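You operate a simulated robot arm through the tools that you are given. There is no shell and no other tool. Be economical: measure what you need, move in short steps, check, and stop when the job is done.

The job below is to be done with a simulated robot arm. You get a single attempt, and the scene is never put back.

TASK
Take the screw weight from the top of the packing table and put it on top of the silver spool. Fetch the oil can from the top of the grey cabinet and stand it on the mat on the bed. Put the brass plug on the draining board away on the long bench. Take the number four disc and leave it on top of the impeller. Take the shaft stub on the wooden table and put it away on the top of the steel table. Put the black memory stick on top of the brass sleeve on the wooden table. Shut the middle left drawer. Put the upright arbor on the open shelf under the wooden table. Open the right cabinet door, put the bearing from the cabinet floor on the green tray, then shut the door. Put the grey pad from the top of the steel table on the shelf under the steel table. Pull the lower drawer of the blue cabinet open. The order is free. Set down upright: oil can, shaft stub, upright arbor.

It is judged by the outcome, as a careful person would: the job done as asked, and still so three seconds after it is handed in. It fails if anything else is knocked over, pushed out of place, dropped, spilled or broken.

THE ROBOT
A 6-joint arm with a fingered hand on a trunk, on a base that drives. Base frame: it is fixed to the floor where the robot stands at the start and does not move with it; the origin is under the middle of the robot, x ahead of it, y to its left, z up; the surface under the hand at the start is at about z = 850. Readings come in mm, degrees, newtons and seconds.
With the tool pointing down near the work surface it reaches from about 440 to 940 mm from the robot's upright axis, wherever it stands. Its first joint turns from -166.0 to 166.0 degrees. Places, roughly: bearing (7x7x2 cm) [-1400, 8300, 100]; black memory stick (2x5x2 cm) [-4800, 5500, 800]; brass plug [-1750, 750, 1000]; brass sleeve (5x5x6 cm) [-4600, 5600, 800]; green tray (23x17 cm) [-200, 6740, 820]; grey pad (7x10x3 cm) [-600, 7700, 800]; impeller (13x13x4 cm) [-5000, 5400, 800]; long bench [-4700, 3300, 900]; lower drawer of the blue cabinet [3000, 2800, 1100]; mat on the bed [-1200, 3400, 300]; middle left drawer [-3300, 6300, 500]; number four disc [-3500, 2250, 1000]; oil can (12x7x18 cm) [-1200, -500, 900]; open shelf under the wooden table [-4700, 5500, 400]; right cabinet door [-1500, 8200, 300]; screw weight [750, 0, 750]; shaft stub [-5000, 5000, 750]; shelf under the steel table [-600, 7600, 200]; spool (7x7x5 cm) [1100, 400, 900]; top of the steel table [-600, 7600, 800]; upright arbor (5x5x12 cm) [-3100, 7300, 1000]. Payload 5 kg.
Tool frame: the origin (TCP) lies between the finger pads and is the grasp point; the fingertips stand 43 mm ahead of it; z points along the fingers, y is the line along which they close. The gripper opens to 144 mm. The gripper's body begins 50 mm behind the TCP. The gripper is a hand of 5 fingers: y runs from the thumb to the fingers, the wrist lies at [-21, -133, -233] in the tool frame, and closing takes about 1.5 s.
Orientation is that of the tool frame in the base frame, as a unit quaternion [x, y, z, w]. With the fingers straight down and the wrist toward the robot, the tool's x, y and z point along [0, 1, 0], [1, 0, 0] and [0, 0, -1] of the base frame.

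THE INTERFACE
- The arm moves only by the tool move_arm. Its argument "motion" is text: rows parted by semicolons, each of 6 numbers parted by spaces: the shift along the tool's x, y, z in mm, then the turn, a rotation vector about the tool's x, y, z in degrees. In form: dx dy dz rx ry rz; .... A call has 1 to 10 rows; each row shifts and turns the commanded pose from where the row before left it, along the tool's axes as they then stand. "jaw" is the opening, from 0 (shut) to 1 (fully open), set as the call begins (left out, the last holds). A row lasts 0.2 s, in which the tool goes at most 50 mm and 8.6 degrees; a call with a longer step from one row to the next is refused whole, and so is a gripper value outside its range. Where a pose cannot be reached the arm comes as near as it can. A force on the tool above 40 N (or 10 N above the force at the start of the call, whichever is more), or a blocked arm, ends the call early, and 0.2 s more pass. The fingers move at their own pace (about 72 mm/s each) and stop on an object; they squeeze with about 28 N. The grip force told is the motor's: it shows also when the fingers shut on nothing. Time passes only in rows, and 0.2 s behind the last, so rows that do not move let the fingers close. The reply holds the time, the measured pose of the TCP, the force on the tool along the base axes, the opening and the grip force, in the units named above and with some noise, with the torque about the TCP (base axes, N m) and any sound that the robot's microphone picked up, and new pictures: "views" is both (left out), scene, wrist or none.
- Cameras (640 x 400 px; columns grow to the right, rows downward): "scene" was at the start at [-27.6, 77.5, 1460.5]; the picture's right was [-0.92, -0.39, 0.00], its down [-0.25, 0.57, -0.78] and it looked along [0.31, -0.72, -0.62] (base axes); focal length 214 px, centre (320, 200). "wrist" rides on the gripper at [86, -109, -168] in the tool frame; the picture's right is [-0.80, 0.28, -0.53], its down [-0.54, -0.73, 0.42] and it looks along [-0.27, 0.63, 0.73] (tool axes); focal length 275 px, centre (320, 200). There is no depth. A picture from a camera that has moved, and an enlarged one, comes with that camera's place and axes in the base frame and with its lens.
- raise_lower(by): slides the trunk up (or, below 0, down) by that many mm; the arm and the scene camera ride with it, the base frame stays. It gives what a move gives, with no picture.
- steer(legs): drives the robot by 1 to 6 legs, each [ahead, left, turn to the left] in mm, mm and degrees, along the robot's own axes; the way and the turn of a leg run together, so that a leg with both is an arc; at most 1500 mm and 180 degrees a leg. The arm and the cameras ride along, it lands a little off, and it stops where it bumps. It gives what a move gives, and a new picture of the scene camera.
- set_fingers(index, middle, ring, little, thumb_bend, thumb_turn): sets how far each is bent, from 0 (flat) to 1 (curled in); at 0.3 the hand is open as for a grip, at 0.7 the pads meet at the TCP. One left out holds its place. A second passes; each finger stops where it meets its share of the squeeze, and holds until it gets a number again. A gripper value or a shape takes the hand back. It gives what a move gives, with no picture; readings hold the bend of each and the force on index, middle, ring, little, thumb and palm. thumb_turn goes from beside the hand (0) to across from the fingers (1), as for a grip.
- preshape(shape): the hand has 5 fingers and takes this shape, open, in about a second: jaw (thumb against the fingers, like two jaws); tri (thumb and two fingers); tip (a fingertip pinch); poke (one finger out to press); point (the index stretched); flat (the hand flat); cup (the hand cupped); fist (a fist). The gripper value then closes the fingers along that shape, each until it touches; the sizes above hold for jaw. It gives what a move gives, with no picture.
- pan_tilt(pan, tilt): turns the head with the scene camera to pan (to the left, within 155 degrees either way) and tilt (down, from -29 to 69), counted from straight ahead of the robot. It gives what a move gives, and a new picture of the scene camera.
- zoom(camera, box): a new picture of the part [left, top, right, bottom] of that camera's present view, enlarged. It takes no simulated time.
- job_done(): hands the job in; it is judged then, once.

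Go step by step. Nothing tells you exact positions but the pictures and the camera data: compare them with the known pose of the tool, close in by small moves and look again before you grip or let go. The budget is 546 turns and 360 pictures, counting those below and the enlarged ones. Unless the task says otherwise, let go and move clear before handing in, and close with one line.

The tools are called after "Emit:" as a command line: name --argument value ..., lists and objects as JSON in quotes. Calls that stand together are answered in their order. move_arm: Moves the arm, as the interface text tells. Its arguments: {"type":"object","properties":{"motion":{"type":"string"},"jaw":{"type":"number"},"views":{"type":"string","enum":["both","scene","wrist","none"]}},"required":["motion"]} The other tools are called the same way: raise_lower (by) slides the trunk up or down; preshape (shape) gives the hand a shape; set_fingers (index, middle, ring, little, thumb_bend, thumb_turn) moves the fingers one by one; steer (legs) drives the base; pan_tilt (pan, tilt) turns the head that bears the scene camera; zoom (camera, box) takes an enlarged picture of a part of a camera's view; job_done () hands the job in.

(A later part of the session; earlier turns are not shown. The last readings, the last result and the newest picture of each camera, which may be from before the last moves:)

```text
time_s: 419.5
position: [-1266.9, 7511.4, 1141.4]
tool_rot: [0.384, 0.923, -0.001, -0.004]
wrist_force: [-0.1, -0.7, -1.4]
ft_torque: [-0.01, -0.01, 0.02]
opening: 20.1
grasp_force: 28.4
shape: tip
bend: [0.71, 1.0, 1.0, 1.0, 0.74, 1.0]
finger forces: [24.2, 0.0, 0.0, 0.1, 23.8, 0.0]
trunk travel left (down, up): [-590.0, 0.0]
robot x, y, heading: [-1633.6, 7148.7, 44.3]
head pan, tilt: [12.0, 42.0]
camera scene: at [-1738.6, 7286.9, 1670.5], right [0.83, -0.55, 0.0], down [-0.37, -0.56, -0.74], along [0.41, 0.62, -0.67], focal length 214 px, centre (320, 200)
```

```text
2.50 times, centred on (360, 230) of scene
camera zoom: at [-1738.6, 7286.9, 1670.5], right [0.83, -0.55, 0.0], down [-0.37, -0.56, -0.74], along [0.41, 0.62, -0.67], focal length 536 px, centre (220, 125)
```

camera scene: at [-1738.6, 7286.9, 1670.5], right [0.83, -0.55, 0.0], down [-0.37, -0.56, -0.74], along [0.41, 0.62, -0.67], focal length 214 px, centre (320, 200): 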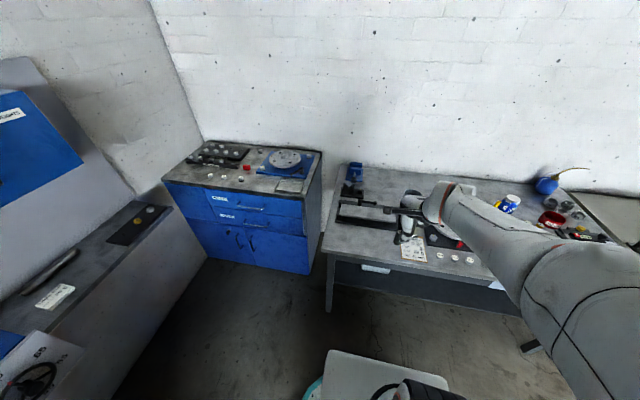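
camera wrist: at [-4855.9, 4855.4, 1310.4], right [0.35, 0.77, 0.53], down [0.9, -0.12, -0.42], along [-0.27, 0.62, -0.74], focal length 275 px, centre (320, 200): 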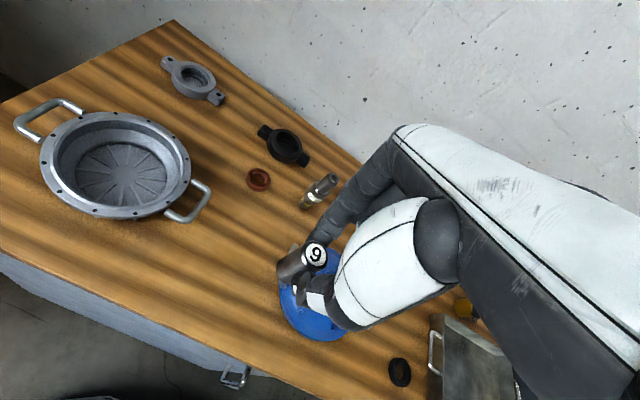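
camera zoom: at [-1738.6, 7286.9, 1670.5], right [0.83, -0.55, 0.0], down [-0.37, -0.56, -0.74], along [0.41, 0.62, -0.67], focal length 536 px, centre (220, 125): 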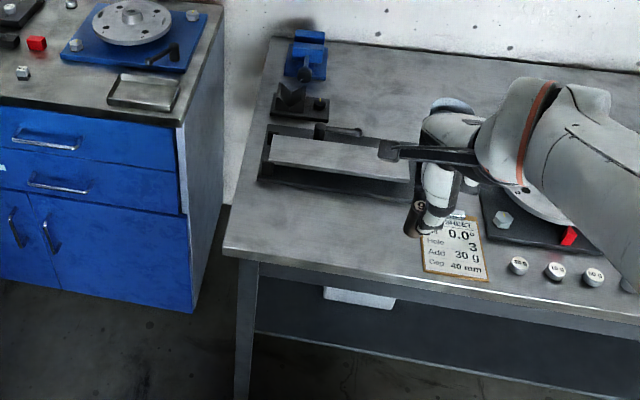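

Emit:
move_arm --motion "17 39 10 0 0 0; 17 39 20 0 0 0; 17 39 20 0 0 0; 17 39 20 0 0 0; 18 39 20 0 0 0; 0 0 40 0 0 0; 0 0 40 0 0 0; 0 0 0 0 0 0"

Emit:
zoom --camera "scene" --box '[310, 170, 450, 280]'

```text
time_s: 421.3
position: [-1192.9, 7711.0, 970.3]
tool_rot: [0.384, 0.923, -0.001, -0.004]
wrist_force: [0.1, -0.2, -2.1]
ft_torque: [-0.04, 0.0, 0.01]
opening: 20.1
grasp_force: 28.0
shape: tip
bend: [0.71, 1.0, 1.0, 1.0, 0.74, 1.0]
finger forces: [24.2, 0.0, 0.0, 0.1, 24.1, 0.0]
trunk travel left (down, up): [-590.0, 0.0]
robot x, y, heading: [-1631.4, 7147.6, 44.6]
head pan, tilt: [12.0, 42.0]
camera scene: at [-1738.5, 7287.2, 1670.5], right [0.83, -0.55, 0.0], down [-0.37, -0.56, -0.74], along [0.41, 0.62, -0.67], focal length 214 px, centre (320, 200)
camera wrist: at [-1328.6, 7695.3, 1139.2], right [0.77, -0.37, 0.53], down [-0.14, -0.9, -0.42], along [0.63, 0.25, -0.74], focal length 275 px, centre (320, 200)
```

scene: 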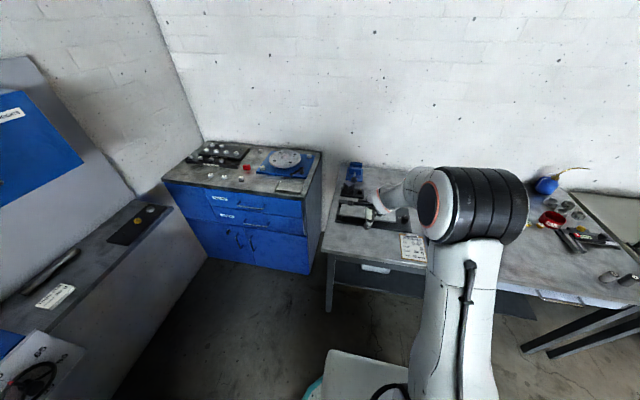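
wrist: 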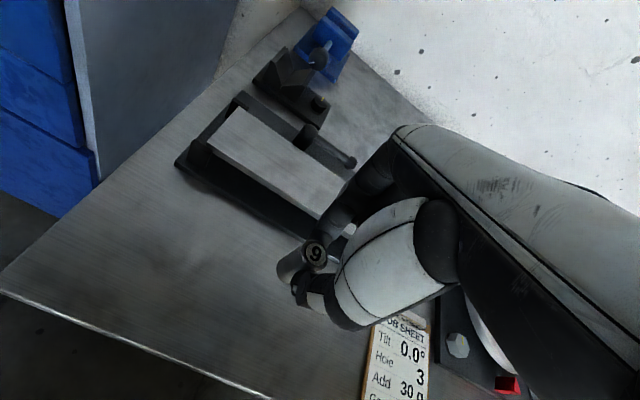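

```text
3.64 times, centred on (380, 225) of scene
camera zoom: at [-1738.5, 7287.2, 1670.5], right [0.83, -0.55, 0.0], down [-0.37, -0.56, -0.74], along [0.41, 0.62, -0.67], focal length 780 px, centre (102, 109)
```

zoom: 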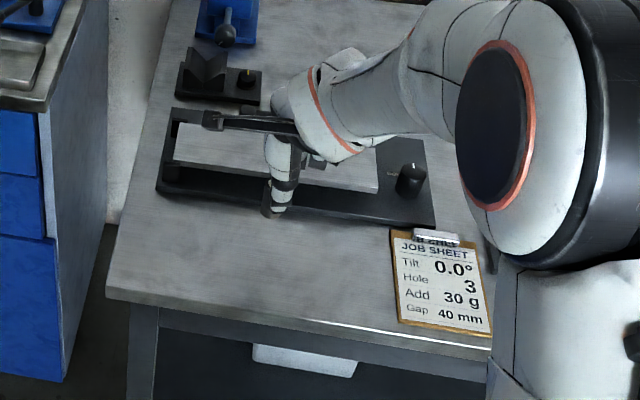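

Emit:
move_arm --motion "5 -12 40 0 0 0; 0 0 35 0 0 0; 0 0 5 0 0 0; 0 0 0 0 0 0" --views "none"

Emit:
zoom --camera "wrist" --box '[180, 180, 400, 360]'

```text
time_s: 422.3
position: [-1205.8, 7705.0, 892.5]
tool_rot: [0.385, 0.923, 0.0, -0.004]
wrist_force: [-0.6, 0.0, -2.6]
ft_torque: [0.03, -0.03, -0.04]
opening: 19.9
grasp_force: 28.0
shape: tip
bend: [0.71, 1.0, 1.0, 1.0, 0.74, 1.0]
finger forces: [24.3, 0.1, 0.1, 0.2, 24.1, 0.1]
trunk travel left (down, up): [-590.0, 0.0]
robot x, y, heading: [-1632.4, 7145.0, 44.2]
head pan, tilt: [12.0, 42.0]
```

```text
2.22 times, centred on (290, 270) of wrist
camera zoom: at [-1341.3, 7690.4, 1060.3], right [0.77, -0.37, 0.53], down [-0.14, -0.9, -0.42], along [0.63, 0.25, -0.74], focal length 612 px, centre (387, 44)
```

zoom: 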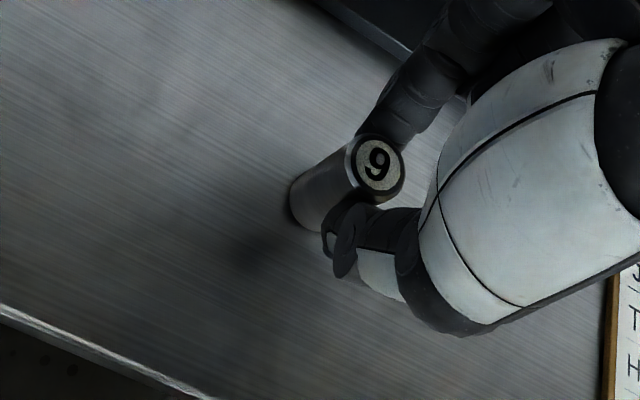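

Emit:
move_arm --motion "0 0 4 0 0 0; 0 0 3 0 0 0; 0 0 2 0 0 0; 0 0 2 0 0 0; 0 0 2 0 0 0; 0 0 0 0 0 0" --views "none"

```text
time_s: 423.5
position: [-1201.5, 7708.2, 887.6]
tool_rot: [0.385, 0.923, 0.006, -0.003]
wrist_force: [-1.5, -2.6, 18.8]
ft_torque: [-0.09, 0.16, 0.03]
opening: 22.7
grasp_force: 28.3
shape: tip
bend: [0.72, 1.0, 1.0, 1.0, 0.75, 1.0]
finger forces: [27.1, 0.1, 0.0, 0.1, 30.0, 0.0]
trunk travel left (down, up): [-590.0, 0.0]
robot x, y, heading: [-1631.4, 7148.0, 44.4]
head pan, tilt: [12.0, 42.0]
stopped in row 5: the force on the tool passed its limit at 42 N (the readings are from after the stop); the commanded pose is now the measured one
```

Emit:
move_arm --motion "0 0 -2 0 0 0; 0 0 0 0 0 0" --views "none"

Emit:
move_arm --motion "0 0 0 0 0 0; 0 0 0 0 0 0; 0 0 0 0 0 0" --jaw 0.4 --views "none"

Emit:
zoom --camera "wrist" --box '[180, 180, 400, 360]'

```text
time_s: 424.1
position: [-1201.0, 7707.9, 888.1]
tool_rot: [0.385, 0.923, 0.005, -0.003]
wrist_force: [0.6, 1.4, 16.4]
ft_torque: [0.06, 0.01, -0.02]
opening: 22.4
grasp_force: 28.0
shape: tip
bend: [0.72, 1.0, 1.0, 1.0, 0.75, 1.0]
finger forces: [29.1, 0.0, 0.0, 0.0, 27.3, 0.1]
trunk travel left (down, up): [-590.0, 0.0]
robot x, y, heading: [-1632.7, 7149.8, 44.8]
head pan, tilt: [12.0, 42.0]
```

```text
time_s: 424.9
position: [-1202.1, 7708.0, 885.9]
tool_rot: [0.385, 0.923, 0.002, -0.003]
wrist_force: [-0.2, -0.6, 0.3]
ft_torque: [0.01, 0.0, 0.0]
opening: 57.1
grasp_force: 0.0
shape: tip
bend: [0.73, 0.98, 0.99, 0.99, 0.73, 1.0]
finger forces: [0.0, 0.0, 0.0, 0.0, 0.1, 0.0]
trunk travel left (down, up): [-590.0, 0.0]
robot x, y, heading: [-1632.3, 7149.0, 44.6]
head pan, tilt: [12.0, 42.0]
```

```text
2.22 times, centred on (290, 270) of wrist
camera zoom: at [-1339.8, 7691.5, 1052.7], right [0.76, -0.37, 0.53], down [-0.13, -0.89, -0.43], along [0.63, 0.26, -0.73], focal length 612 px, centre (387, 44)
```

zoom: 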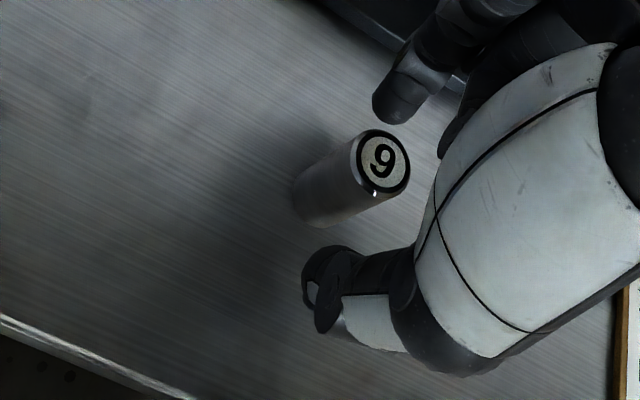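

The stub stands upright on the steel table. I lift clear.

Emit:
move_arm --motion "0 0 -10 0 0 0; 0 0 -40 0 0 0; 0 0 -45 0 0 0; 0 0 -45 0 0 0; 0 -30 -35 0 0 0; 0 -40 -20 0 0 0; 0 -40 0 0 0 0; 0 -40 0 0 0 0; 0 0 0 0 0 0" --views "scene"

Emit:
zoom --camera "scene" --box '[300, 150, 520, 290]'

Emit:
zoom --camera "scene" --box '[150, 130, 340, 290]'

```text
time_s: 426.9
position: [-1309.6, 7599.7, 1080.0]
tool_rot: [0.385, 0.923, 0.003, -0.002]
wrist_force: [0.7, -0.8, 0.3]
ft_torque: [-0.02, -0.02, -0.02]
opening: 57.4
grasp_force: 0.1
shape: tip
bend: [0.73, 0.98, 0.99, 0.99, 0.73, 1.0]
finger forces: [0.0, 0.0, 0.1, 0.0, 0.0, 0.1]
trunk travel left (down, up): [-590.0, 0.0]
robot x, y, heading: [-1632.9, 7146.7, 44.4]
head pan, tilt: [12.0, 42.0]
camera scene: at [-1738.8, 7286.7, 1670.4], right [0.83, -0.55, 0.0], down [-0.37, -0.56, -0.74], along [0.41, 0.62, -0.67], focal length 214 px, centre (320, 200)
```

scene: 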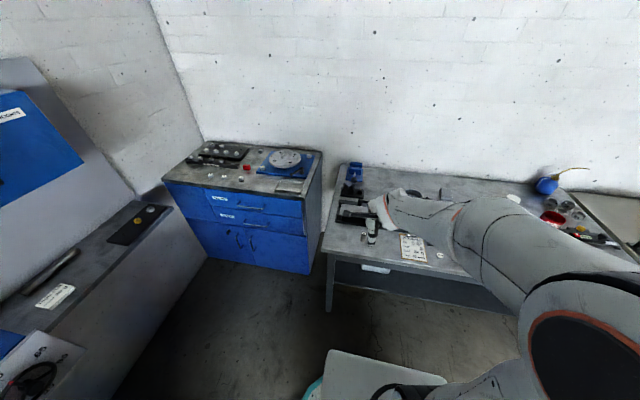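

```text
2.86 times, centred on (410, 220) of scene
camera zoom: at [-1738.8, 7286.7, 1670.4], right [0.83, -0.55, 0.0], down [-0.37, -0.56, -0.74], along [0.41, 0.62, -0.67], focal length 613 px, centre (63, 143)
```

zoom: 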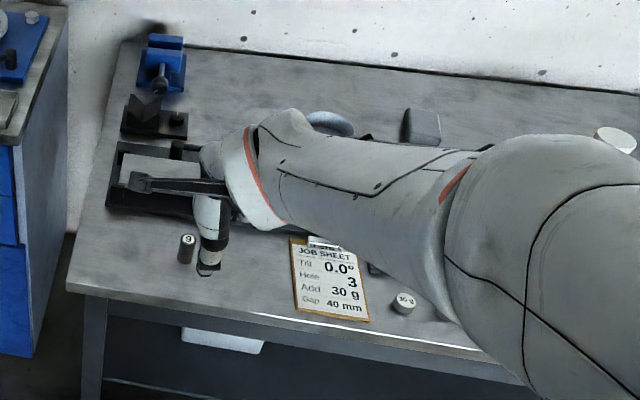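

```text
2.50 times, centred on (245, 210) of scene
camera zoom: at [-1738.8, 7286.7, 1670.4], right [0.83, -0.55, 0.0], down [-0.37, -0.56, -0.74], along [0.41, 0.62, -0.67], focal length 536 px, centre (508, 175)
```

zoom: 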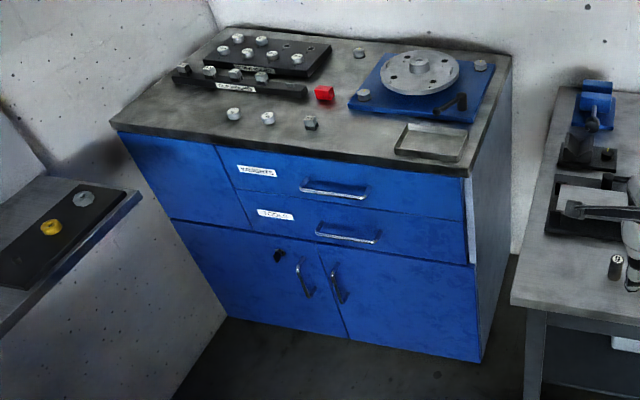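

Stub done. Next the grey pad at about (-576, 7688). I raise the hand and move in front of it.

Emit:
move_arm --motion "0 -10 -40 0 0 0; 0 -10 -40 0 0 0; 0 0 0 0 0 0" --jaw 1 --views "none"

Emit:
steer --legs '[[0, -354, 0], [230, 0, 0]]'

Emit:
preshape --shape "jaw"

Emit:
zoom --camera "scene" --box '[280, 170, 480, 330]'

```text
time_s: 427.7
position: [-1322.4, 7585.3, 1160.5]
tool_rot: [0.385, 0.923, 0.004, -0.004]
wrist_force: [0.8, -0.5, 0.6]
ft_torque: [0.01, 0.02, -0.02]
opening: 143.6
grasp_force: 0.1
shape: tip
bend: [0.3, 0.98, 0.99, 0.99, 0.3, 0.98]
finger forces: [0.1, 0.0, 0.0, 0.1, 0.0, 0.1]
trunk travel left (down, up): [-590.0, 0.0]
robot x, y, heading: [-1629.7, 7144.1, 44.2]
head pan, tilt: [12.0, 42.0]
```

```text
time_s: 431.3
position: [-915.2, 7495.8, 1160.1]
tool_rot: [0.383, 0.924, 0.003, -0.002]
wrist_force: [-0.1, -0.3, 0.7]
ft_torque: [-0.01, 0.05, 0.0]
opening: 143.7
grasp_force: 0.0
shape: tip
bend: [0.3, 0.98, 0.99, 0.99, 0.3, 0.98]
finger forces: [0.0, 0.0, 0.0, 0.0, 0.0, 0.0]
trunk travel left (down, up): [-590.0, 0.0]
robot x, y, heading: [-1225.5, 7053.6, 44.8]
head pan, tilt: [12.0, 42.0]
camera scene: at [-1330.8, 7196.3, 1670.4], right [0.84, -0.55, 0.0], down [-0.37, -0.56, -0.74], along [0.41, 0.62, -0.67], focal length 214 px, centre (320, 200)
```

scene: 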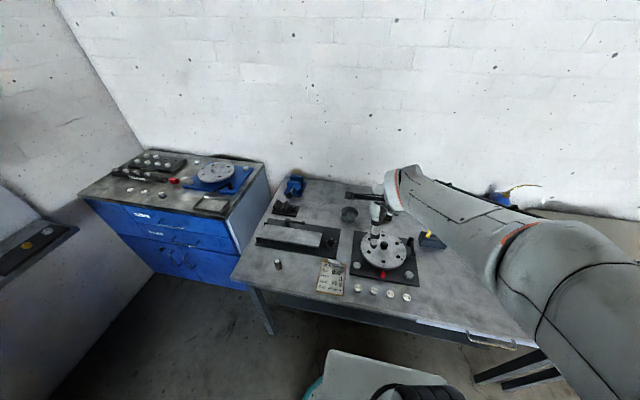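

```text
time_s: 432.2
position: [-916.2, 7495.5, 1160.6]
tool_rot: [0.383, 0.924, 0.004, -0.002]
wrist_force: [0.9, 1.0, -0.2]
ft_torque: [-0.01, 0.0, 0.04]
opening: 143.6
grasp_force: 0.0
shape: jaw
bend: [0.3, 0.3, 0.3, 0.3, 0.3, 0.98]
finger forces: [0.0, 0.0, 0.0, 0.0, 0.0, 0.0]
trunk travel left (down, up): [-590.0, 0.0]
robot x, y, heading: [-1224.3, 7057.3, 44.6]
head pan, tilt: [12.0, 42.0]
```

```text
2.50 times, centred on (380, 250) of scene
camera zoom: at [-1331.4, 7195.8, 1670.5], right [0.84, -0.55, 0.0], down [-0.37, -0.56, -0.74], along [0.41, 0.62, -0.67], focal length 536 px, centre (170, 75)
```

zoom: 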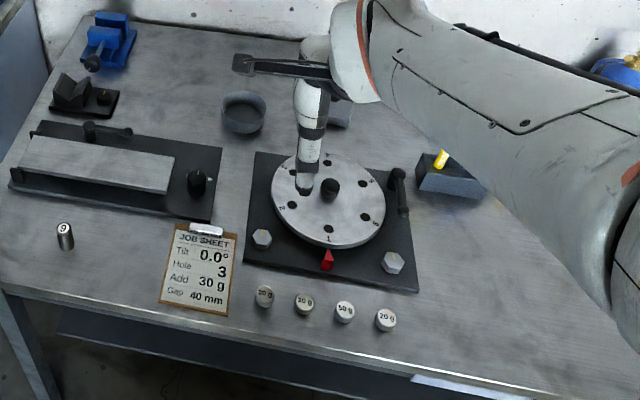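

Emit:
steer --legs '[[25, 0, 0]]'

Emit:
move_arm --motion "-12 42 5 0 0 0; -12 42 10 0 0 0; -13 42 10 0 0 0; -13 42 10 0 0 0; -13 42 10 0 0 0; -13 42 10 0 0 0; -13 42 10 0 0 0; -13 42 10 0 0 0; 0 10 30 0 0 0; 0 0 0 0 0 0"

```text
time_s: 433.0
position: [-897.5, 7514.4, 1159.1]
tool_rot: [0.383, 0.924, 0.003, -0.002]
wrist_force: [0.9, 0.9, -0.5]
ft_torque: [-0.07, 0.05, 0.01]
opening: 143.7
grasp_force: 0.1
shape: jaw
bend: [0.3, 0.3, 0.3, 0.3, 0.3, 0.98]
finger forces: [0.0, 0.1, 0.1, 0.0, 0.0, 0.1]
trunk travel left (down, up): [-590.0, 0.0]
robot x, y, heading: [-1206.7, 7077.9, 44.7]
head pan, tilt: [12.0, 42.0]
camera scene: at [-1312.9, 7214.2, 1670.4], right [0.84, -0.55, 0.0], down [-0.37, -0.56, -0.74], along [0.41, 0.62, -0.67], focal length 214 px, centre (320, 200)
```

scene: 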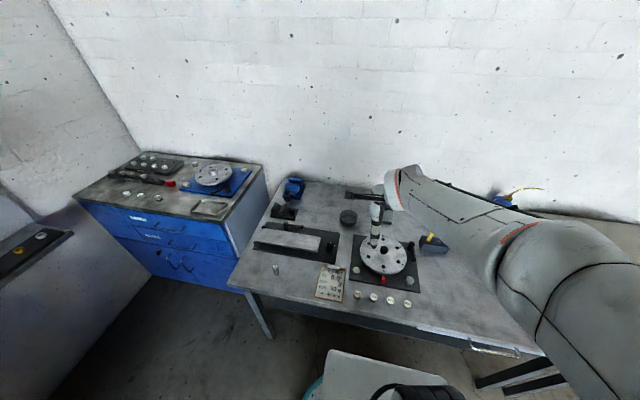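

```text
time_s: 435.2
position: [-581.7, 7686.5, 1057.6]
tool_rot: [0.382, 0.924, 0.003, -0.002]
wrist_force: [-0.3, -0.2, -0.9]
ft_torque: [-0.02, 0.03, 0.02]
opening: 143.7
grasp_force: 0.0
shape: jaw
bend: [0.3, 0.3, 0.3, 0.3, 0.3, 0.98]
finger forces: [0.0, 0.1, 0.0, 0.0, 0.0, 0.1]
trunk travel left (down, up): [-590.0, 0.0]
robot x, y, heading: [-1204.2, 7075.7, 44.7]
head pan, tilt: [12.0, 42.0]
camera scene: at [-1313.7, 7213.4, 1670.5], right [0.84, -0.55, 0.0], down [-0.37, -0.56, -0.74], along [0.41, 0.62, -0.67], focal length 214 px, centre (320, 200)
camera wrist: at [-718.9, 7669.4, 1223.5], right [0.76, -0.37, 0.53], down [-0.13, -0.89, -0.43], along [0.63, 0.26, -0.73], focal length 275 px, centre (320, 200)
```

scene: 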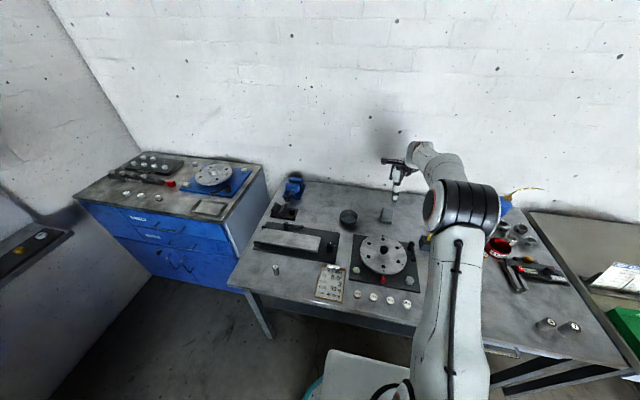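
wrist: 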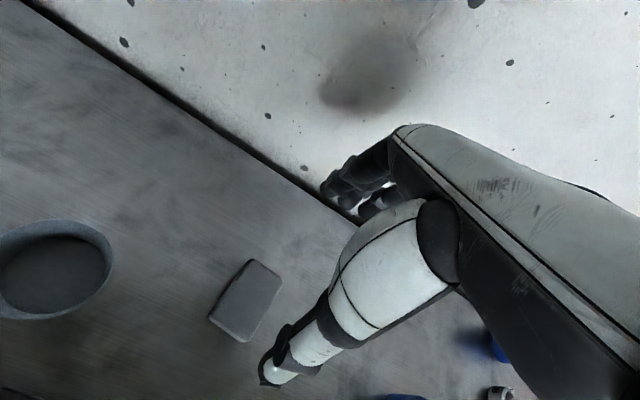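

Pad is about 88 × 60 mm, turned 8°. I align the yaw and descend around it.

Emit:
move_arm --motion "-6 0 30 0 0 7.7; 0 0 45 0 0 0; 0 0 45 0 0 0; 0 0 40 0 0 0; 0 0 15 0 0 0; 0 0 0 0 0 0" --views "none"

Emit:
zoom --camera "wrist" --box '[180, 150, 420, 390]'

```text
time_s: 436.6
position: [-577.3, 7685.2, 880.2]
tool_rot: [0.444, 0.896, 0.003, -0.002]
wrist_force: [-0.4, -0.5, 0.3]
ft_torque: [-0.03, 0.03, 0.02]
opening: 143.9
grasp_force: 0.0
shape: jaw
bend: [0.3, 0.3, 0.3, 0.3, 0.3, 0.98]
finger forces: [0.0, 0.0, 0.1, 0.0, 0.0, 0.0]
trunk travel left (down, up): [-590.0, 0.0]
robot x, y, heading: [-1204.9, 7074.0, 44.6]
head pan, tilt: [12.0, 42.0]
```

```text
1.67 times, centred on (300, 270) of wrist
camera zoom: at [-715.6, 7686.3, 1048.4], right [0.71, -0.47, 0.53], down [-0.25, -0.87, -0.43], along [0.66, 0.17, -0.73], focal length 459 px, centre (353, 83)
```

zoom: 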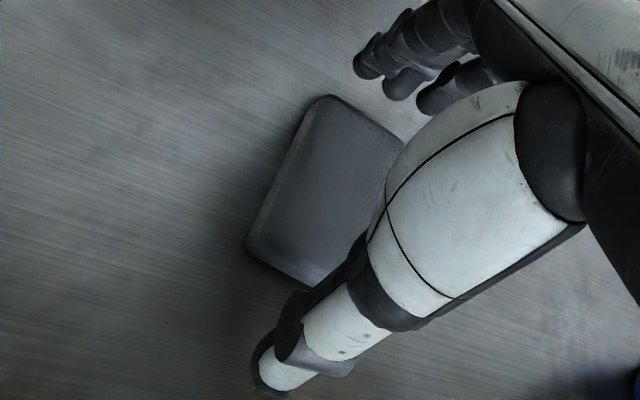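

Emit:
move_arm --motion "0 0 6 0 0 0; 0 0 4 0 0 0; 0 0 2 0 0 0; 0 0 2 0 0 0; 0 0 0 0 0 0" --views "none"

Emit:
move_arm --motion "0 0 0 0 0 0; 0 0 0 0 0 0; 0 0 0 0 0 0; 0 0 0 0 0 0; 0 0 0 0 0 0; 0 0 0 0 0 0" --jaw 0 --views "wrist"

```text
time_s: 437.8
position: [-578.0, 7683.2, 866.7]
tool_rot: [0.444, 0.896, 0.003, -0.003]
wrist_force: [-0.8, -0.1, -1.0]
ft_torque: [0.01, -0.03, 0.02]
opening: 144.0
grasp_force: 0.0
shape: jaw
bend: [0.3, 0.3, 0.3, 0.3, 0.3, 0.98]
finger forces: [0.0, 0.0, 0.1, 0.0, 0.0, 0.0]
trunk travel left (down, up): [-590.0, 0.0]
robot x, y, heading: [-1206.3, 7075.1, 44.6]
head pan, tilt: [12.0, 42.0]
```

```text
time_s: 439.2
position: [-578.1, 7684.4, 866.8]
tool_rot: [0.444, 0.896, 0.004, -0.003]
wrist_force: [0.0, -0.3, 0.4]
ft_torque: [-0.01, -0.05, -0.02]
opening: 89.3
grasp_force: 28.0
shape: jaw
bend: [0.28, 0.4, 0.38, 0.4, 0.65, 1.0]
finger forces: [13.9, 7.8, 3.1, 0.2, 24.8, 0.0]
trunk travel left (down, up): [-590.0, 0.0]
robot x, y, heading: [-1205.8, 7075.2, 44.9]
head pan, tilt: [12.0, 42.0]
camera wrist: at [-716.2, 7685.8, 1034.4], right [0.71, -0.47, 0.53], down [-0.25, -0.87, -0.43], along [0.66, 0.17, -0.73], focal length 275 px, centre (320, 200)
```

wrist: 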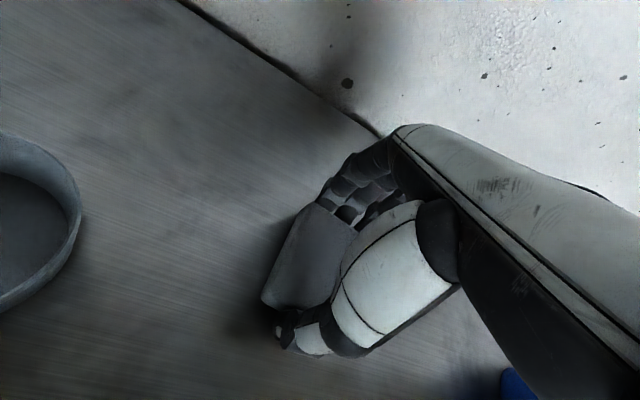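

Pad gripped. I lift, retract and back off to look at the shelf under the table.

Emit:
move_arm --motion "0 0 -40 0 0 0; 0 0 -45 0 0 0; 0 0 -45 0 0 0; 0 -10 -45 0 0 0; 0 -30 -35 0 0 -7.7; 0 -45 -15 0 0 0; 0 -45 0 0 0 0; 0 -45 0 0 0 0; 0 -45 0 0 0 0; 0 -45 0 0 0 0" --views "none"

Emit:
steer --legs '[[-450, 0, 0]]'

Emit:
pan_tilt --pan 10 --tilt 45

```text
time_s: 441.4
position: [-768.4, 7497.2, 1091.0]
tool_rot: [0.383, 0.924, 0.004, -0.002]
wrist_force: [0.2, 0.3, 0.2]
ft_torque: [-0.02, -0.01, 0.01]
opening: 89.0
grasp_force: 28.3
shape: jaw
bend: [0.28, 0.4, 0.38, 0.4, 0.65, 1.0]
finger forces: [13.8, 7.9, 3.3, 0.0, 24.9, 0.0]
trunk travel left (down, up): [-590.0, 0.0]
robot x, y, heading: [-1204.9, 7075.0, 44.9]
head pan, tilt: [12.0, 42.0]
```

```text
time_s: 444.1
position: [-1087.5, 7184.6, 1091.6]
tool_rot: [0.382, 0.924, 0.004, -0.003]
wrist_force: [0.3, -0.3, 0.3]
ft_torque: [0.02, -0.02, 0.01]
opening: 88.9
grasp_force: 28.3
shape: jaw
bend: [0.28, 0.4, 0.38, 0.4, 0.65, 1.0]
finger forces: [13.8, 7.9, 3.4, 0.1, 25.0, 0.0]
trunk travel left (down, up): [-590.0, 0.0]
robot x, y, heading: [-1522.4, 6759.8, 44.8]
head pan, tilt: [12.0, 42.0]
camera scene: at [-1631.9, 6897.5, 1670.5], right [0.84, -0.55, 0.0], down [-0.37, -0.56, -0.74], along [0.41, 0.62, -0.67], focal length 214 px, centre (320, 200)
```

scene: 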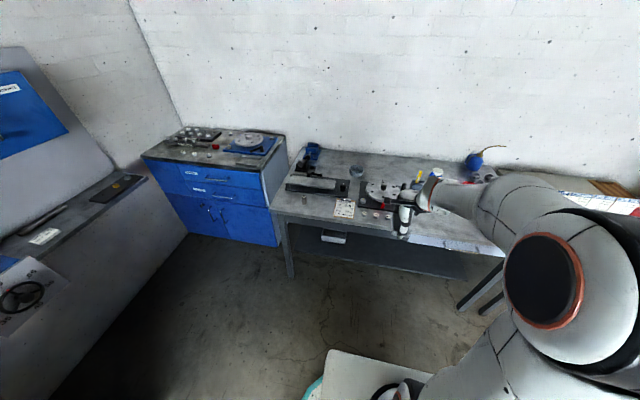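

```text
time_s: 444.8
position: [-1086.6, 7185.1, 1090.5]
tool_rot: [0.382, 0.924, 0.003, -0.002]
wrist_force: [-0.6, 0.3, -0.3]
ft_torque: [-0.01, 0.03, -0.02]
opening: 89.1
grasp_force: 28.3
shape: jaw
bend: [0.28, 0.4, 0.38, 0.4, 0.65, 1.0]
finger forces: [13.9, 8.0, 3.2, 0.1, 24.9, 0.0]
trunk travel left (down, up): [-590.0, 0.0]
robot x, y, heading: [-1519.8, 6758.1, 44.8]
head pan, tilt: [10.0, 45.0]
camera scene: at [-1630.5, 6894.2, 1666.2], right [0.82, -0.58, 0.0], down [-0.41, -0.58, -0.71], along [0.41, 0.58, -0.71], focal length 214 px, centre (320, 200)
```

scene: 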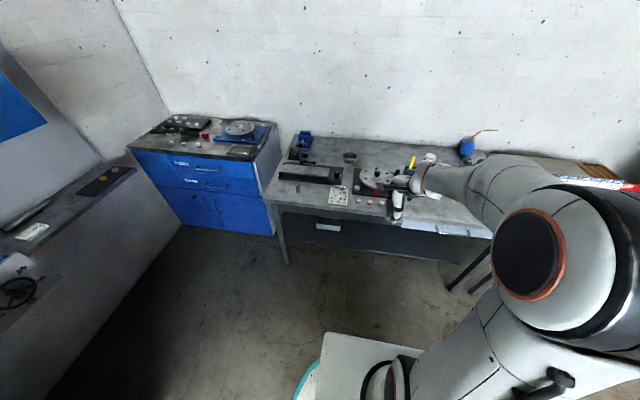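

Emit:
raise_lower --by -400

Emit:
raise_lower --by -190

Emit:
pan_tilt --pan 10 --tilt 30

Emit:
zoom --camera "scene" --box '[180, 120, 480, 320]'

```text
time_s: 448.6
position: [-1085.8, 7183.1, 690.6]
tool_rot: [0.382, 0.924, 0.003, -0.003]
wrist_force: [0.4, -0.1, 0.2]
ft_torque: [0.04, 0.01, 0.01]
opening: 89.1
grasp_force: 28.0
shape: jaw
bend: [0.28, 0.4, 0.38, 0.4, 0.65, 1.0]
finger forces: [13.8, 7.9, 3.4, 0.1, 25.0, 0.1]
trunk travel left (down, up): [-190.0, 400.0]
robot x, y, heading: [-1526.6, 6757.9, 44.9]
head pan, tilt: [10.0, 45.0]
```

```text
time_s: 450.7
position: [-1085.9, 7184.1, 500.3]
tool_rot: [0.382, 0.924, 0.003, -0.002]
wrist_force: [0.1, 0.3, -0.8]
ft_torque: [-0.01, 0.01, 0.01]
opening: 88.7
grasp_force: 28.0
shape: jaw
bend: [0.28, 0.4, 0.38, 0.4, 0.65, 1.0]
finger forces: [13.8, 7.9, 3.3, 0.0, 24.9, 0.0]
trunk travel left (down, up): [0.0, 590.0]
robot x, y, heading: [-1524.4, 6762.3, 44.8]
head pan, tilt: [10.0, 45.0]
```

```text
time_s: 451.4
position: [-1085.0, 7183.9, 501.8]
tool_rot: [0.381, 0.924, 0.004, -0.003]
wrist_force: [-0.3, 0.1, 0.3]
ft_torque: [0.01, 0.03, 0.01]
opening: 88.9
grasp_force: 28.5
shape: jaw
bend: [0.28, 0.4, 0.38, 0.4, 0.65, 1.0]
finger forces: [13.8, 7.9, 3.3, 0.1, 24.8, 0.0]
trunk travel left (down, up): [0.0, 590.0]
robot x, y, heading: [-1523.6, 6760.7, 44.8]
head pan, tilt: [10.0, 30.0]
camera scene: at [-1625.3, 6901.7, 1098.7], right [0.82, -0.58, 0.0], down [-0.29, -0.41, -0.87], along [0.5, 0.71, -0.5], focal length 214 px, centre (320, 200)
```

scene: 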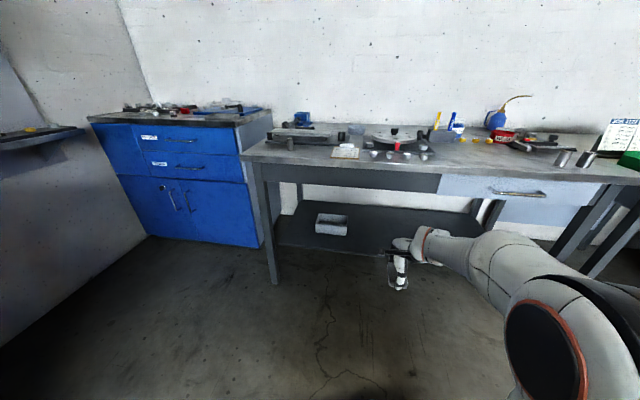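

```text
2.00 times, centred on (330, 220) of scene
camera zoom: at [-1625.3, 6901.7, 1098.7], right [0.82, -0.58, 0.0], down [-0.29, -0.41, -0.87], along [0.5, 0.71, -0.5], focal length 429 px, centre (300, 160)
```

zoom: 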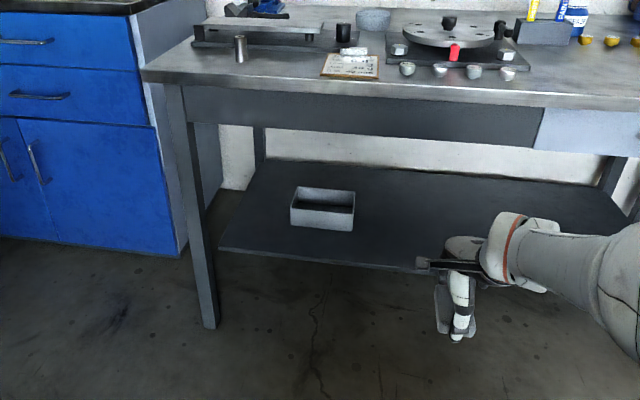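

The shelf's front edge is about 155 mm behind the table front. I lower and stretch the arm outside first, then will drive it in under the table.

Emit:
move_arm --motion "0 35 21 0 0 0; 0 35 21 0 0 0; 0 35 21 0 0 0; 0 35 21 0 0 0; 0 35 21 0 0 0; 0 35 21 0 0 0; 0 35 21 0 0 0; 0 30 20 0 0 0; 0 0 0 0 0 0"

Emit:
zoom --camera "scene" --box '[240, 150, 480, 320]'

```text
time_s: 453.4
position: [-892.0, 7380.6, 334.2]
tool_rot: [0.382, 0.924, 0.003, -0.002]
wrist_force: [-0.1, 0.0, 0.1]
ft_torque: [0.04, 0.01, 0.0]
opening: 88.9
grasp_force: 28.1
shape: jaw
bend: [0.28, 0.4, 0.38, 0.4, 0.65, 1.0]
finger forces: [13.8, 7.7, 3.3, 0.0, 25.0, 0.1]
trunk travel left (down, up): [0.0, 590.0]
robot x, y, heading: [-1524.7, 6759.9, 45.1]
head pan, tilt: [10.0, 30.0]
camera scene: at [-1625.2, 6901.8, 1098.7], right [0.82, -0.58, 0.0], down [-0.29, -0.41, -0.87], along [0.5, 0.71, -0.5], focal length 214 px, centre (320, 200)
camera wrist: at [-1029.7, 7363.4, 501.9], right [0.77, -0.37, 0.53], down [-0.13, -0.89, -0.43], along [0.63, 0.26, -0.73], focal length 275 px, centre (320, 200)
```

scene: 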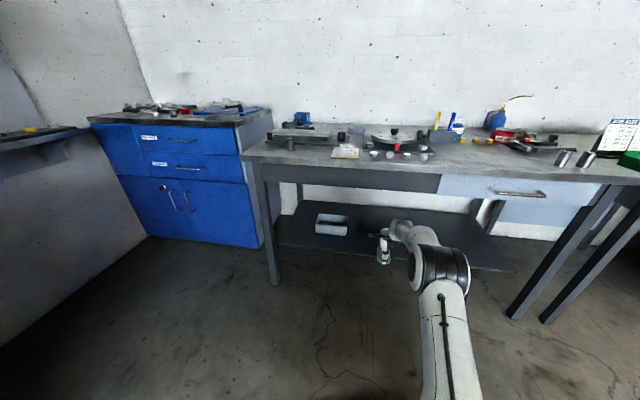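
wrist: 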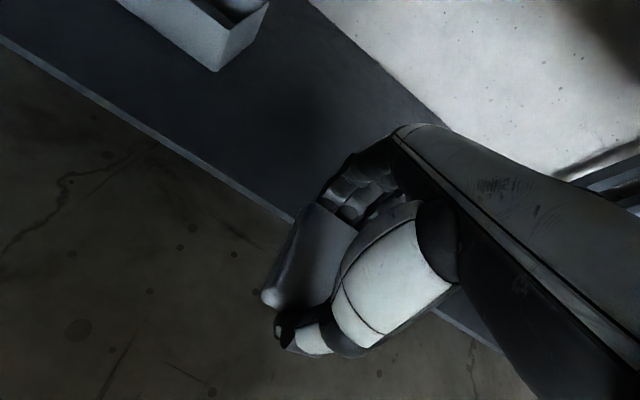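

```text
2.35 times, centred on (360, 235) of scene
camera zoom: at [-1625.2, 6901.8, 1098.7], right [0.82, -0.58, 0.0], down [-0.29, -0.41, -0.87], along [0.5, 0.71, -0.5], focal length 505 px, centre (226, 118)
```

zoom: 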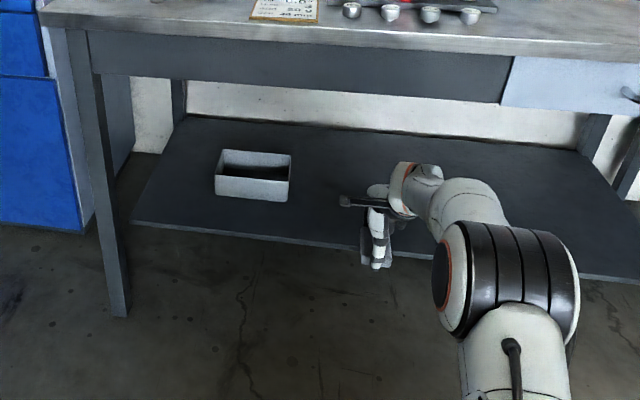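

Emit:
steer --legs '[[100, 0, 0]]'

Emit:
steer --legs '[[70, 0, 0]]'

Emit:
move_arm --motion "0 0 30 0 0 0; 0 0 20 0 0 0; 0 0 10 0 0 0; 0 0 0 0 0 0"

```text
time_s: 454.6
position: [-823.0, 7452.5, 334.3]
tool_rot: [0.38, 0.925, 0.003, -0.003]
wrist_force: [-0.1, 0.4, 0.1]
ft_torque: [-0.02, -0.04, 0.01]
opening: 88.9
grasp_force: 28.1
shape: jaw
bend: [0.28, 0.4, 0.38, 0.4, 0.65, 1.0]
finger forces: [13.8, 7.8, 3.4, 0.1, 24.9, 0.1]
trunk travel left (down, up): [0.0, 590.0]
robot x, y, heading: [-1453.4, 6829.9, 44.9]
head pan, tilt: [10.0, 30.0]
camera scene: at [-1554.5, 6972.2, 1098.8], right [0.82, -0.57, 0.0], down [-0.29, -0.41, -0.87], along [0.5, 0.71, -0.5], focal length 214 px, centre (320, 200)
```

scene: 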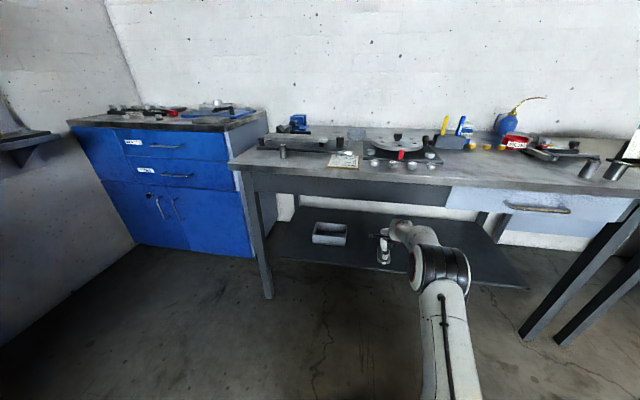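

```text
time_s: 455.6
position: [-774.2, 7501.8, 334.7]
tool_rot: [0.381, 0.925, 0.004, -0.003]
wrist_force: [0.8, -0.4, -0.4]
ft_torque: [0.02, 0.02, -0.01]
opening: 88.9
grasp_force: 27.8
shape: jaw
bend: [0.28, 0.4, 0.38, 0.4, 0.65, 1.0]
finger forces: [13.7, 7.8, 3.3, 0.0, 24.9, 0.0]
trunk travel left (down, up): [0.0, 590.0]
robot x, y, heading: [-1405.0, 6880.4, 44.8]
head pan, tilt: [10.0, 30.0]
camera scene: at [-1505.1, 7021.6, 1098.7], right [0.82, -0.57, 0.0], down [-0.29, -0.41, -0.87], along [0.5, 0.71, -0.5], focal length 214 px, centre (320, 200)
```

scene: 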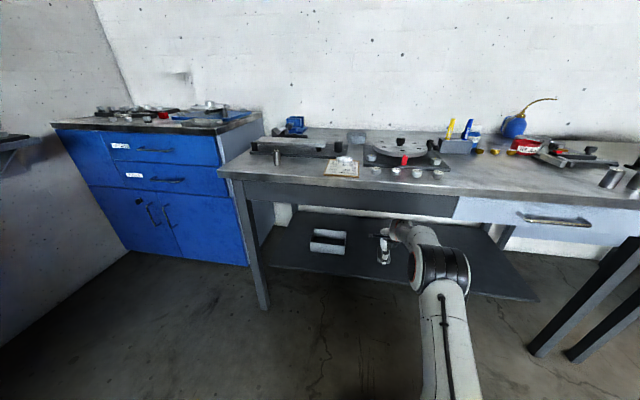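

```text
time_s: 456.6
position: [-772.8, 7502.1, 274.2]
tool_rot: [0.381, 0.925, 0.004, -0.002]
wrist_force: [-0.4, 0.4, -0.3]
ft_torque: [-0.03, 0.0, -0.02]
opening: 89.1
grasp_force: 28.4
shape: jaw
bend: [0.28, 0.4, 0.38, 0.4, 0.65, 1.0]
finger forces: [13.8, 7.8, 3.3, 0.0, 24.7, 0.0]
trunk travel left (down, up): [0.0, 590.0]
robot x, y, heading: [-1400.6, 6878.2, 45.0]
head pan, tilt: [10.0, 30.0]
camera scene: at [-1505.1, 7021.6, 1098.8], right [0.82, -0.57, 0.0], down [-0.29, -0.41, -0.87], along [0.5, 0.71, -0.5], focal length 214 px, centre (320, 200)
camera wrist: at [-910.9, 7484.8, 442.2], right [0.77, -0.36, 0.53], down [-0.13, -0.89, -0.43], along [0.63, 0.26, -0.73], focal length 275 px, centre (320, 200)
```

scene: 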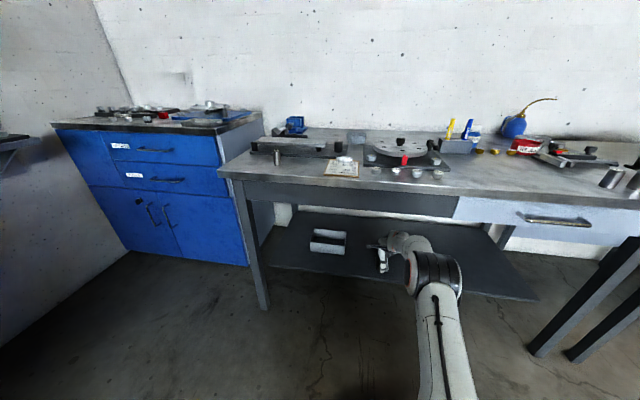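
wrist: 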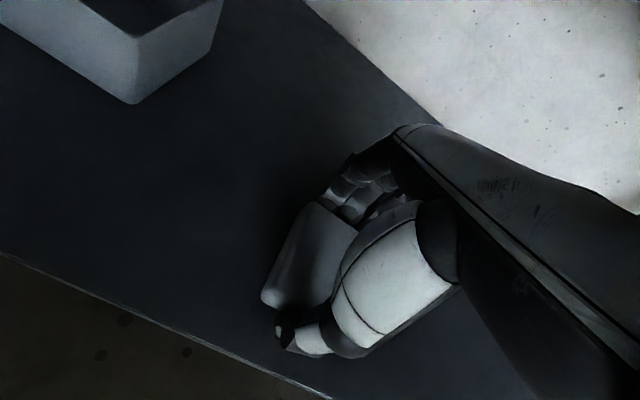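

The pad is over the shelf. I go a little deeper and lower to contact.

Emit:
move_arm --motion "0 25 0 0 0 0; 0 0 8 0 0 0; 0 0 5 0 0 0; 0 0 3 0 0 0; 0 0 3 0 0 0; 0 0 3 0 0 0; 0 0 0 0 0 0" --views "none"

```text
time_s: 458.2
position: [-755.7, 7521.6, 258.8]
tool_rot: [0.381, 0.925, 0.008, 0.0]
wrist_force: [-4.4, -4.6, 33.6]
ft_torque: [-0.56, 0.44, 0.0]
opening: 87.7
grasp_force: 27.9
shape: jaw
bend: [0.74, 0.41, 0.39, 0.4, 0.65, 1.0]
finger forces: [13.3, 7.5, 3.9, 0.0, 30.6, 0.0]
trunk travel left (down, up): [0.0, 590.0]
robot x, y, heading: [-1403.1, 6878.4, 44.9]
head pan, tilt: [10.0, 30.0]
```

Emit:
move_arm --motion "0 0 -4 0 0 0; 0 0 0 0 0 0" --views "none"

Emit:
move_arm --motion "0 0 0 0 0 0; 0 0 0 0 0 0; 0 0 0 0 0 0; 0 0 0 0 0 0; 0 0 0 0 0 0" --jaw 1 --views "wrist"

```text
time_s: 458.8
position: [-756.2, 7520.6, 259.7]
tool_rot: [0.381, 0.925, 0.006, -0.001]
wrist_force: [2.2, 2.1, 23.5]
ft_torque: [0.02, -0.07, 0.01]
opening: 87.6
grasp_force: 27.9
shape: jaw
bend: [0.28, 0.4, 0.38, 0.4, 0.65, 1.0]
finger forces: [15.8, 9.1, 4.4, 0.0, 26.3, 0.0]
trunk travel left (down, up): [0.0, 590.0]
robot x, y, heading: [-1401.6, 6879.6, 45.5]
head pan, tilt: [10.0, 30.0]
```

```text
time_s: 460.0
position: [-756.7, 7519.9, 258.3]
tool_rot: [0.381, 0.925, 0.003, -0.003]
wrist_force: [-2.7, -3.1, 16.3]
ft_torque: [0.56, -0.9, -0.08]
opening: 139.9
grasp_force: 0.1
shape: jaw
bend: [0.3, 0.31, 0.3, 0.3, 0.3, 0.98]
finger forces: [0.0, 15.8, 0.1, 0.0, 0.0, 0.0]
trunk travel left (down, up): [0.0, 590.0]
robot x, y, heading: [-1400.7, 6879.3, 44.8]
head pan, tilt: [10.0, 30.0]
camera wrist: at [-893.6, 7502.4, 425.3], right [0.77, -0.36, 0.53], down [-0.13, -0.89, -0.43], along [0.63, 0.26, -0.73], focal length 275 px, centre (320, 200)
```

wrist: 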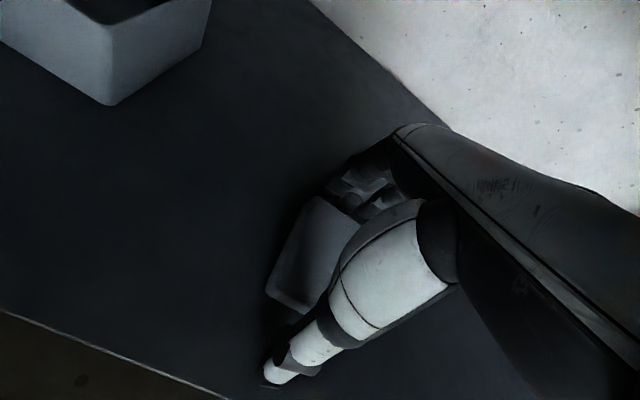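

The pad rests on the shelf. I lift a little and drive back out.

Emit:
move_arm --motion "0 0 -10 0 0 0; 0 0 -25 0 0 0; 0 0 -30 0 0 0; 0 0 0 0 0 0" --views "wrist"

Emit:
steer --legs '[[-350, 0, 0]]'

Emit:
zoom --camera "scene" --box '[160, 130, 440, 310]'

```text
time_s: 461.0
position: [-756.5, 7519.5, 322.4]
tool_rot: [0.382, 0.924, 0.001, -0.002]
wrist_force: [-0.7, -0.2, 0.1]
ft_torque: [-0.02, 0.0, -0.02]
opening: 143.8
grasp_force: 0.1
shape: jaw
bend: [0.3, 0.3, 0.3, 0.3, 0.3, 0.98]
finger forces: [0.0, 0.1, 0.0, 0.0, 0.0, 0.0]
trunk travel left (down, up): [0.0, 590.0]
robot x, y, heading: [-1403.5, 6881.3, 44.9]
head pan, tilt: [10.0, 30.0]
camera wrist: at [-893.3, 7502.4, 489.2], right [0.77, -0.36, 0.53], down [-0.13, -0.89, -0.43], along [0.63, 0.26, -0.73], focal length 275 px, centre (320, 200)
```

wrist: 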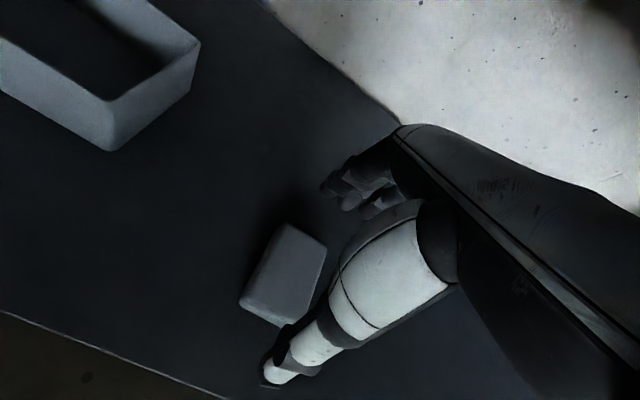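

```text
time_s: 463.3
position: [-1006.9, 7274.1, 320.9]
tool_rot: [0.378, 0.926, 0.003, -0.002]
wrist_force: [-0.5, -0.2, -0.5]
ft_torque: [-0.01, 0.0, 0.0]
opening: 143.7
grasp_force: 0.1
shape: jaw
bend: [0.3, 0.3, 0.3, 0.3, 0.3, 0.98]
finger forces: [0.0, 0.1, 0.0, 0.0, 0.1, 0.1]
trunk travel left (down, up): [0.0, 590.0]
robot x, y, heading: [-1649.6, 6631.0, 45.4]
head pan, tilt: [10.0, 30.0]
camera scene: at [-1754.2, 6771.5, 1098.8], right [0.82, -0.57, 0.0], down [-0.28, -0.41, -0.87], along [0.49, 0.71, -0.5], focal length 214 px, centre (320, 200)
```

scene: 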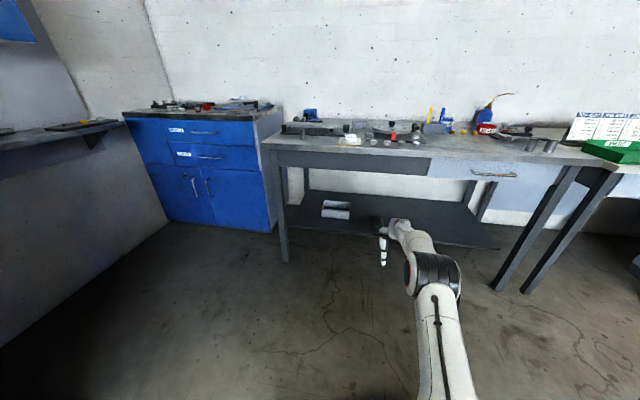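

```text
2.22 times, centred on (300, 220) of scene
camera zoom: at [-1754.2, 6771.5, 1098.8], right [0.82, -0.57, 0.0], down [-0.28, -0.41, -0.87], along [0.49, 0.71, -0.5], focal length 477 px, centre (364, 156)
```

zoom: 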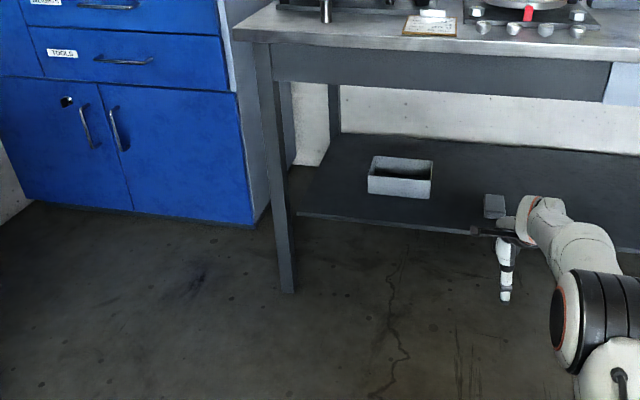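

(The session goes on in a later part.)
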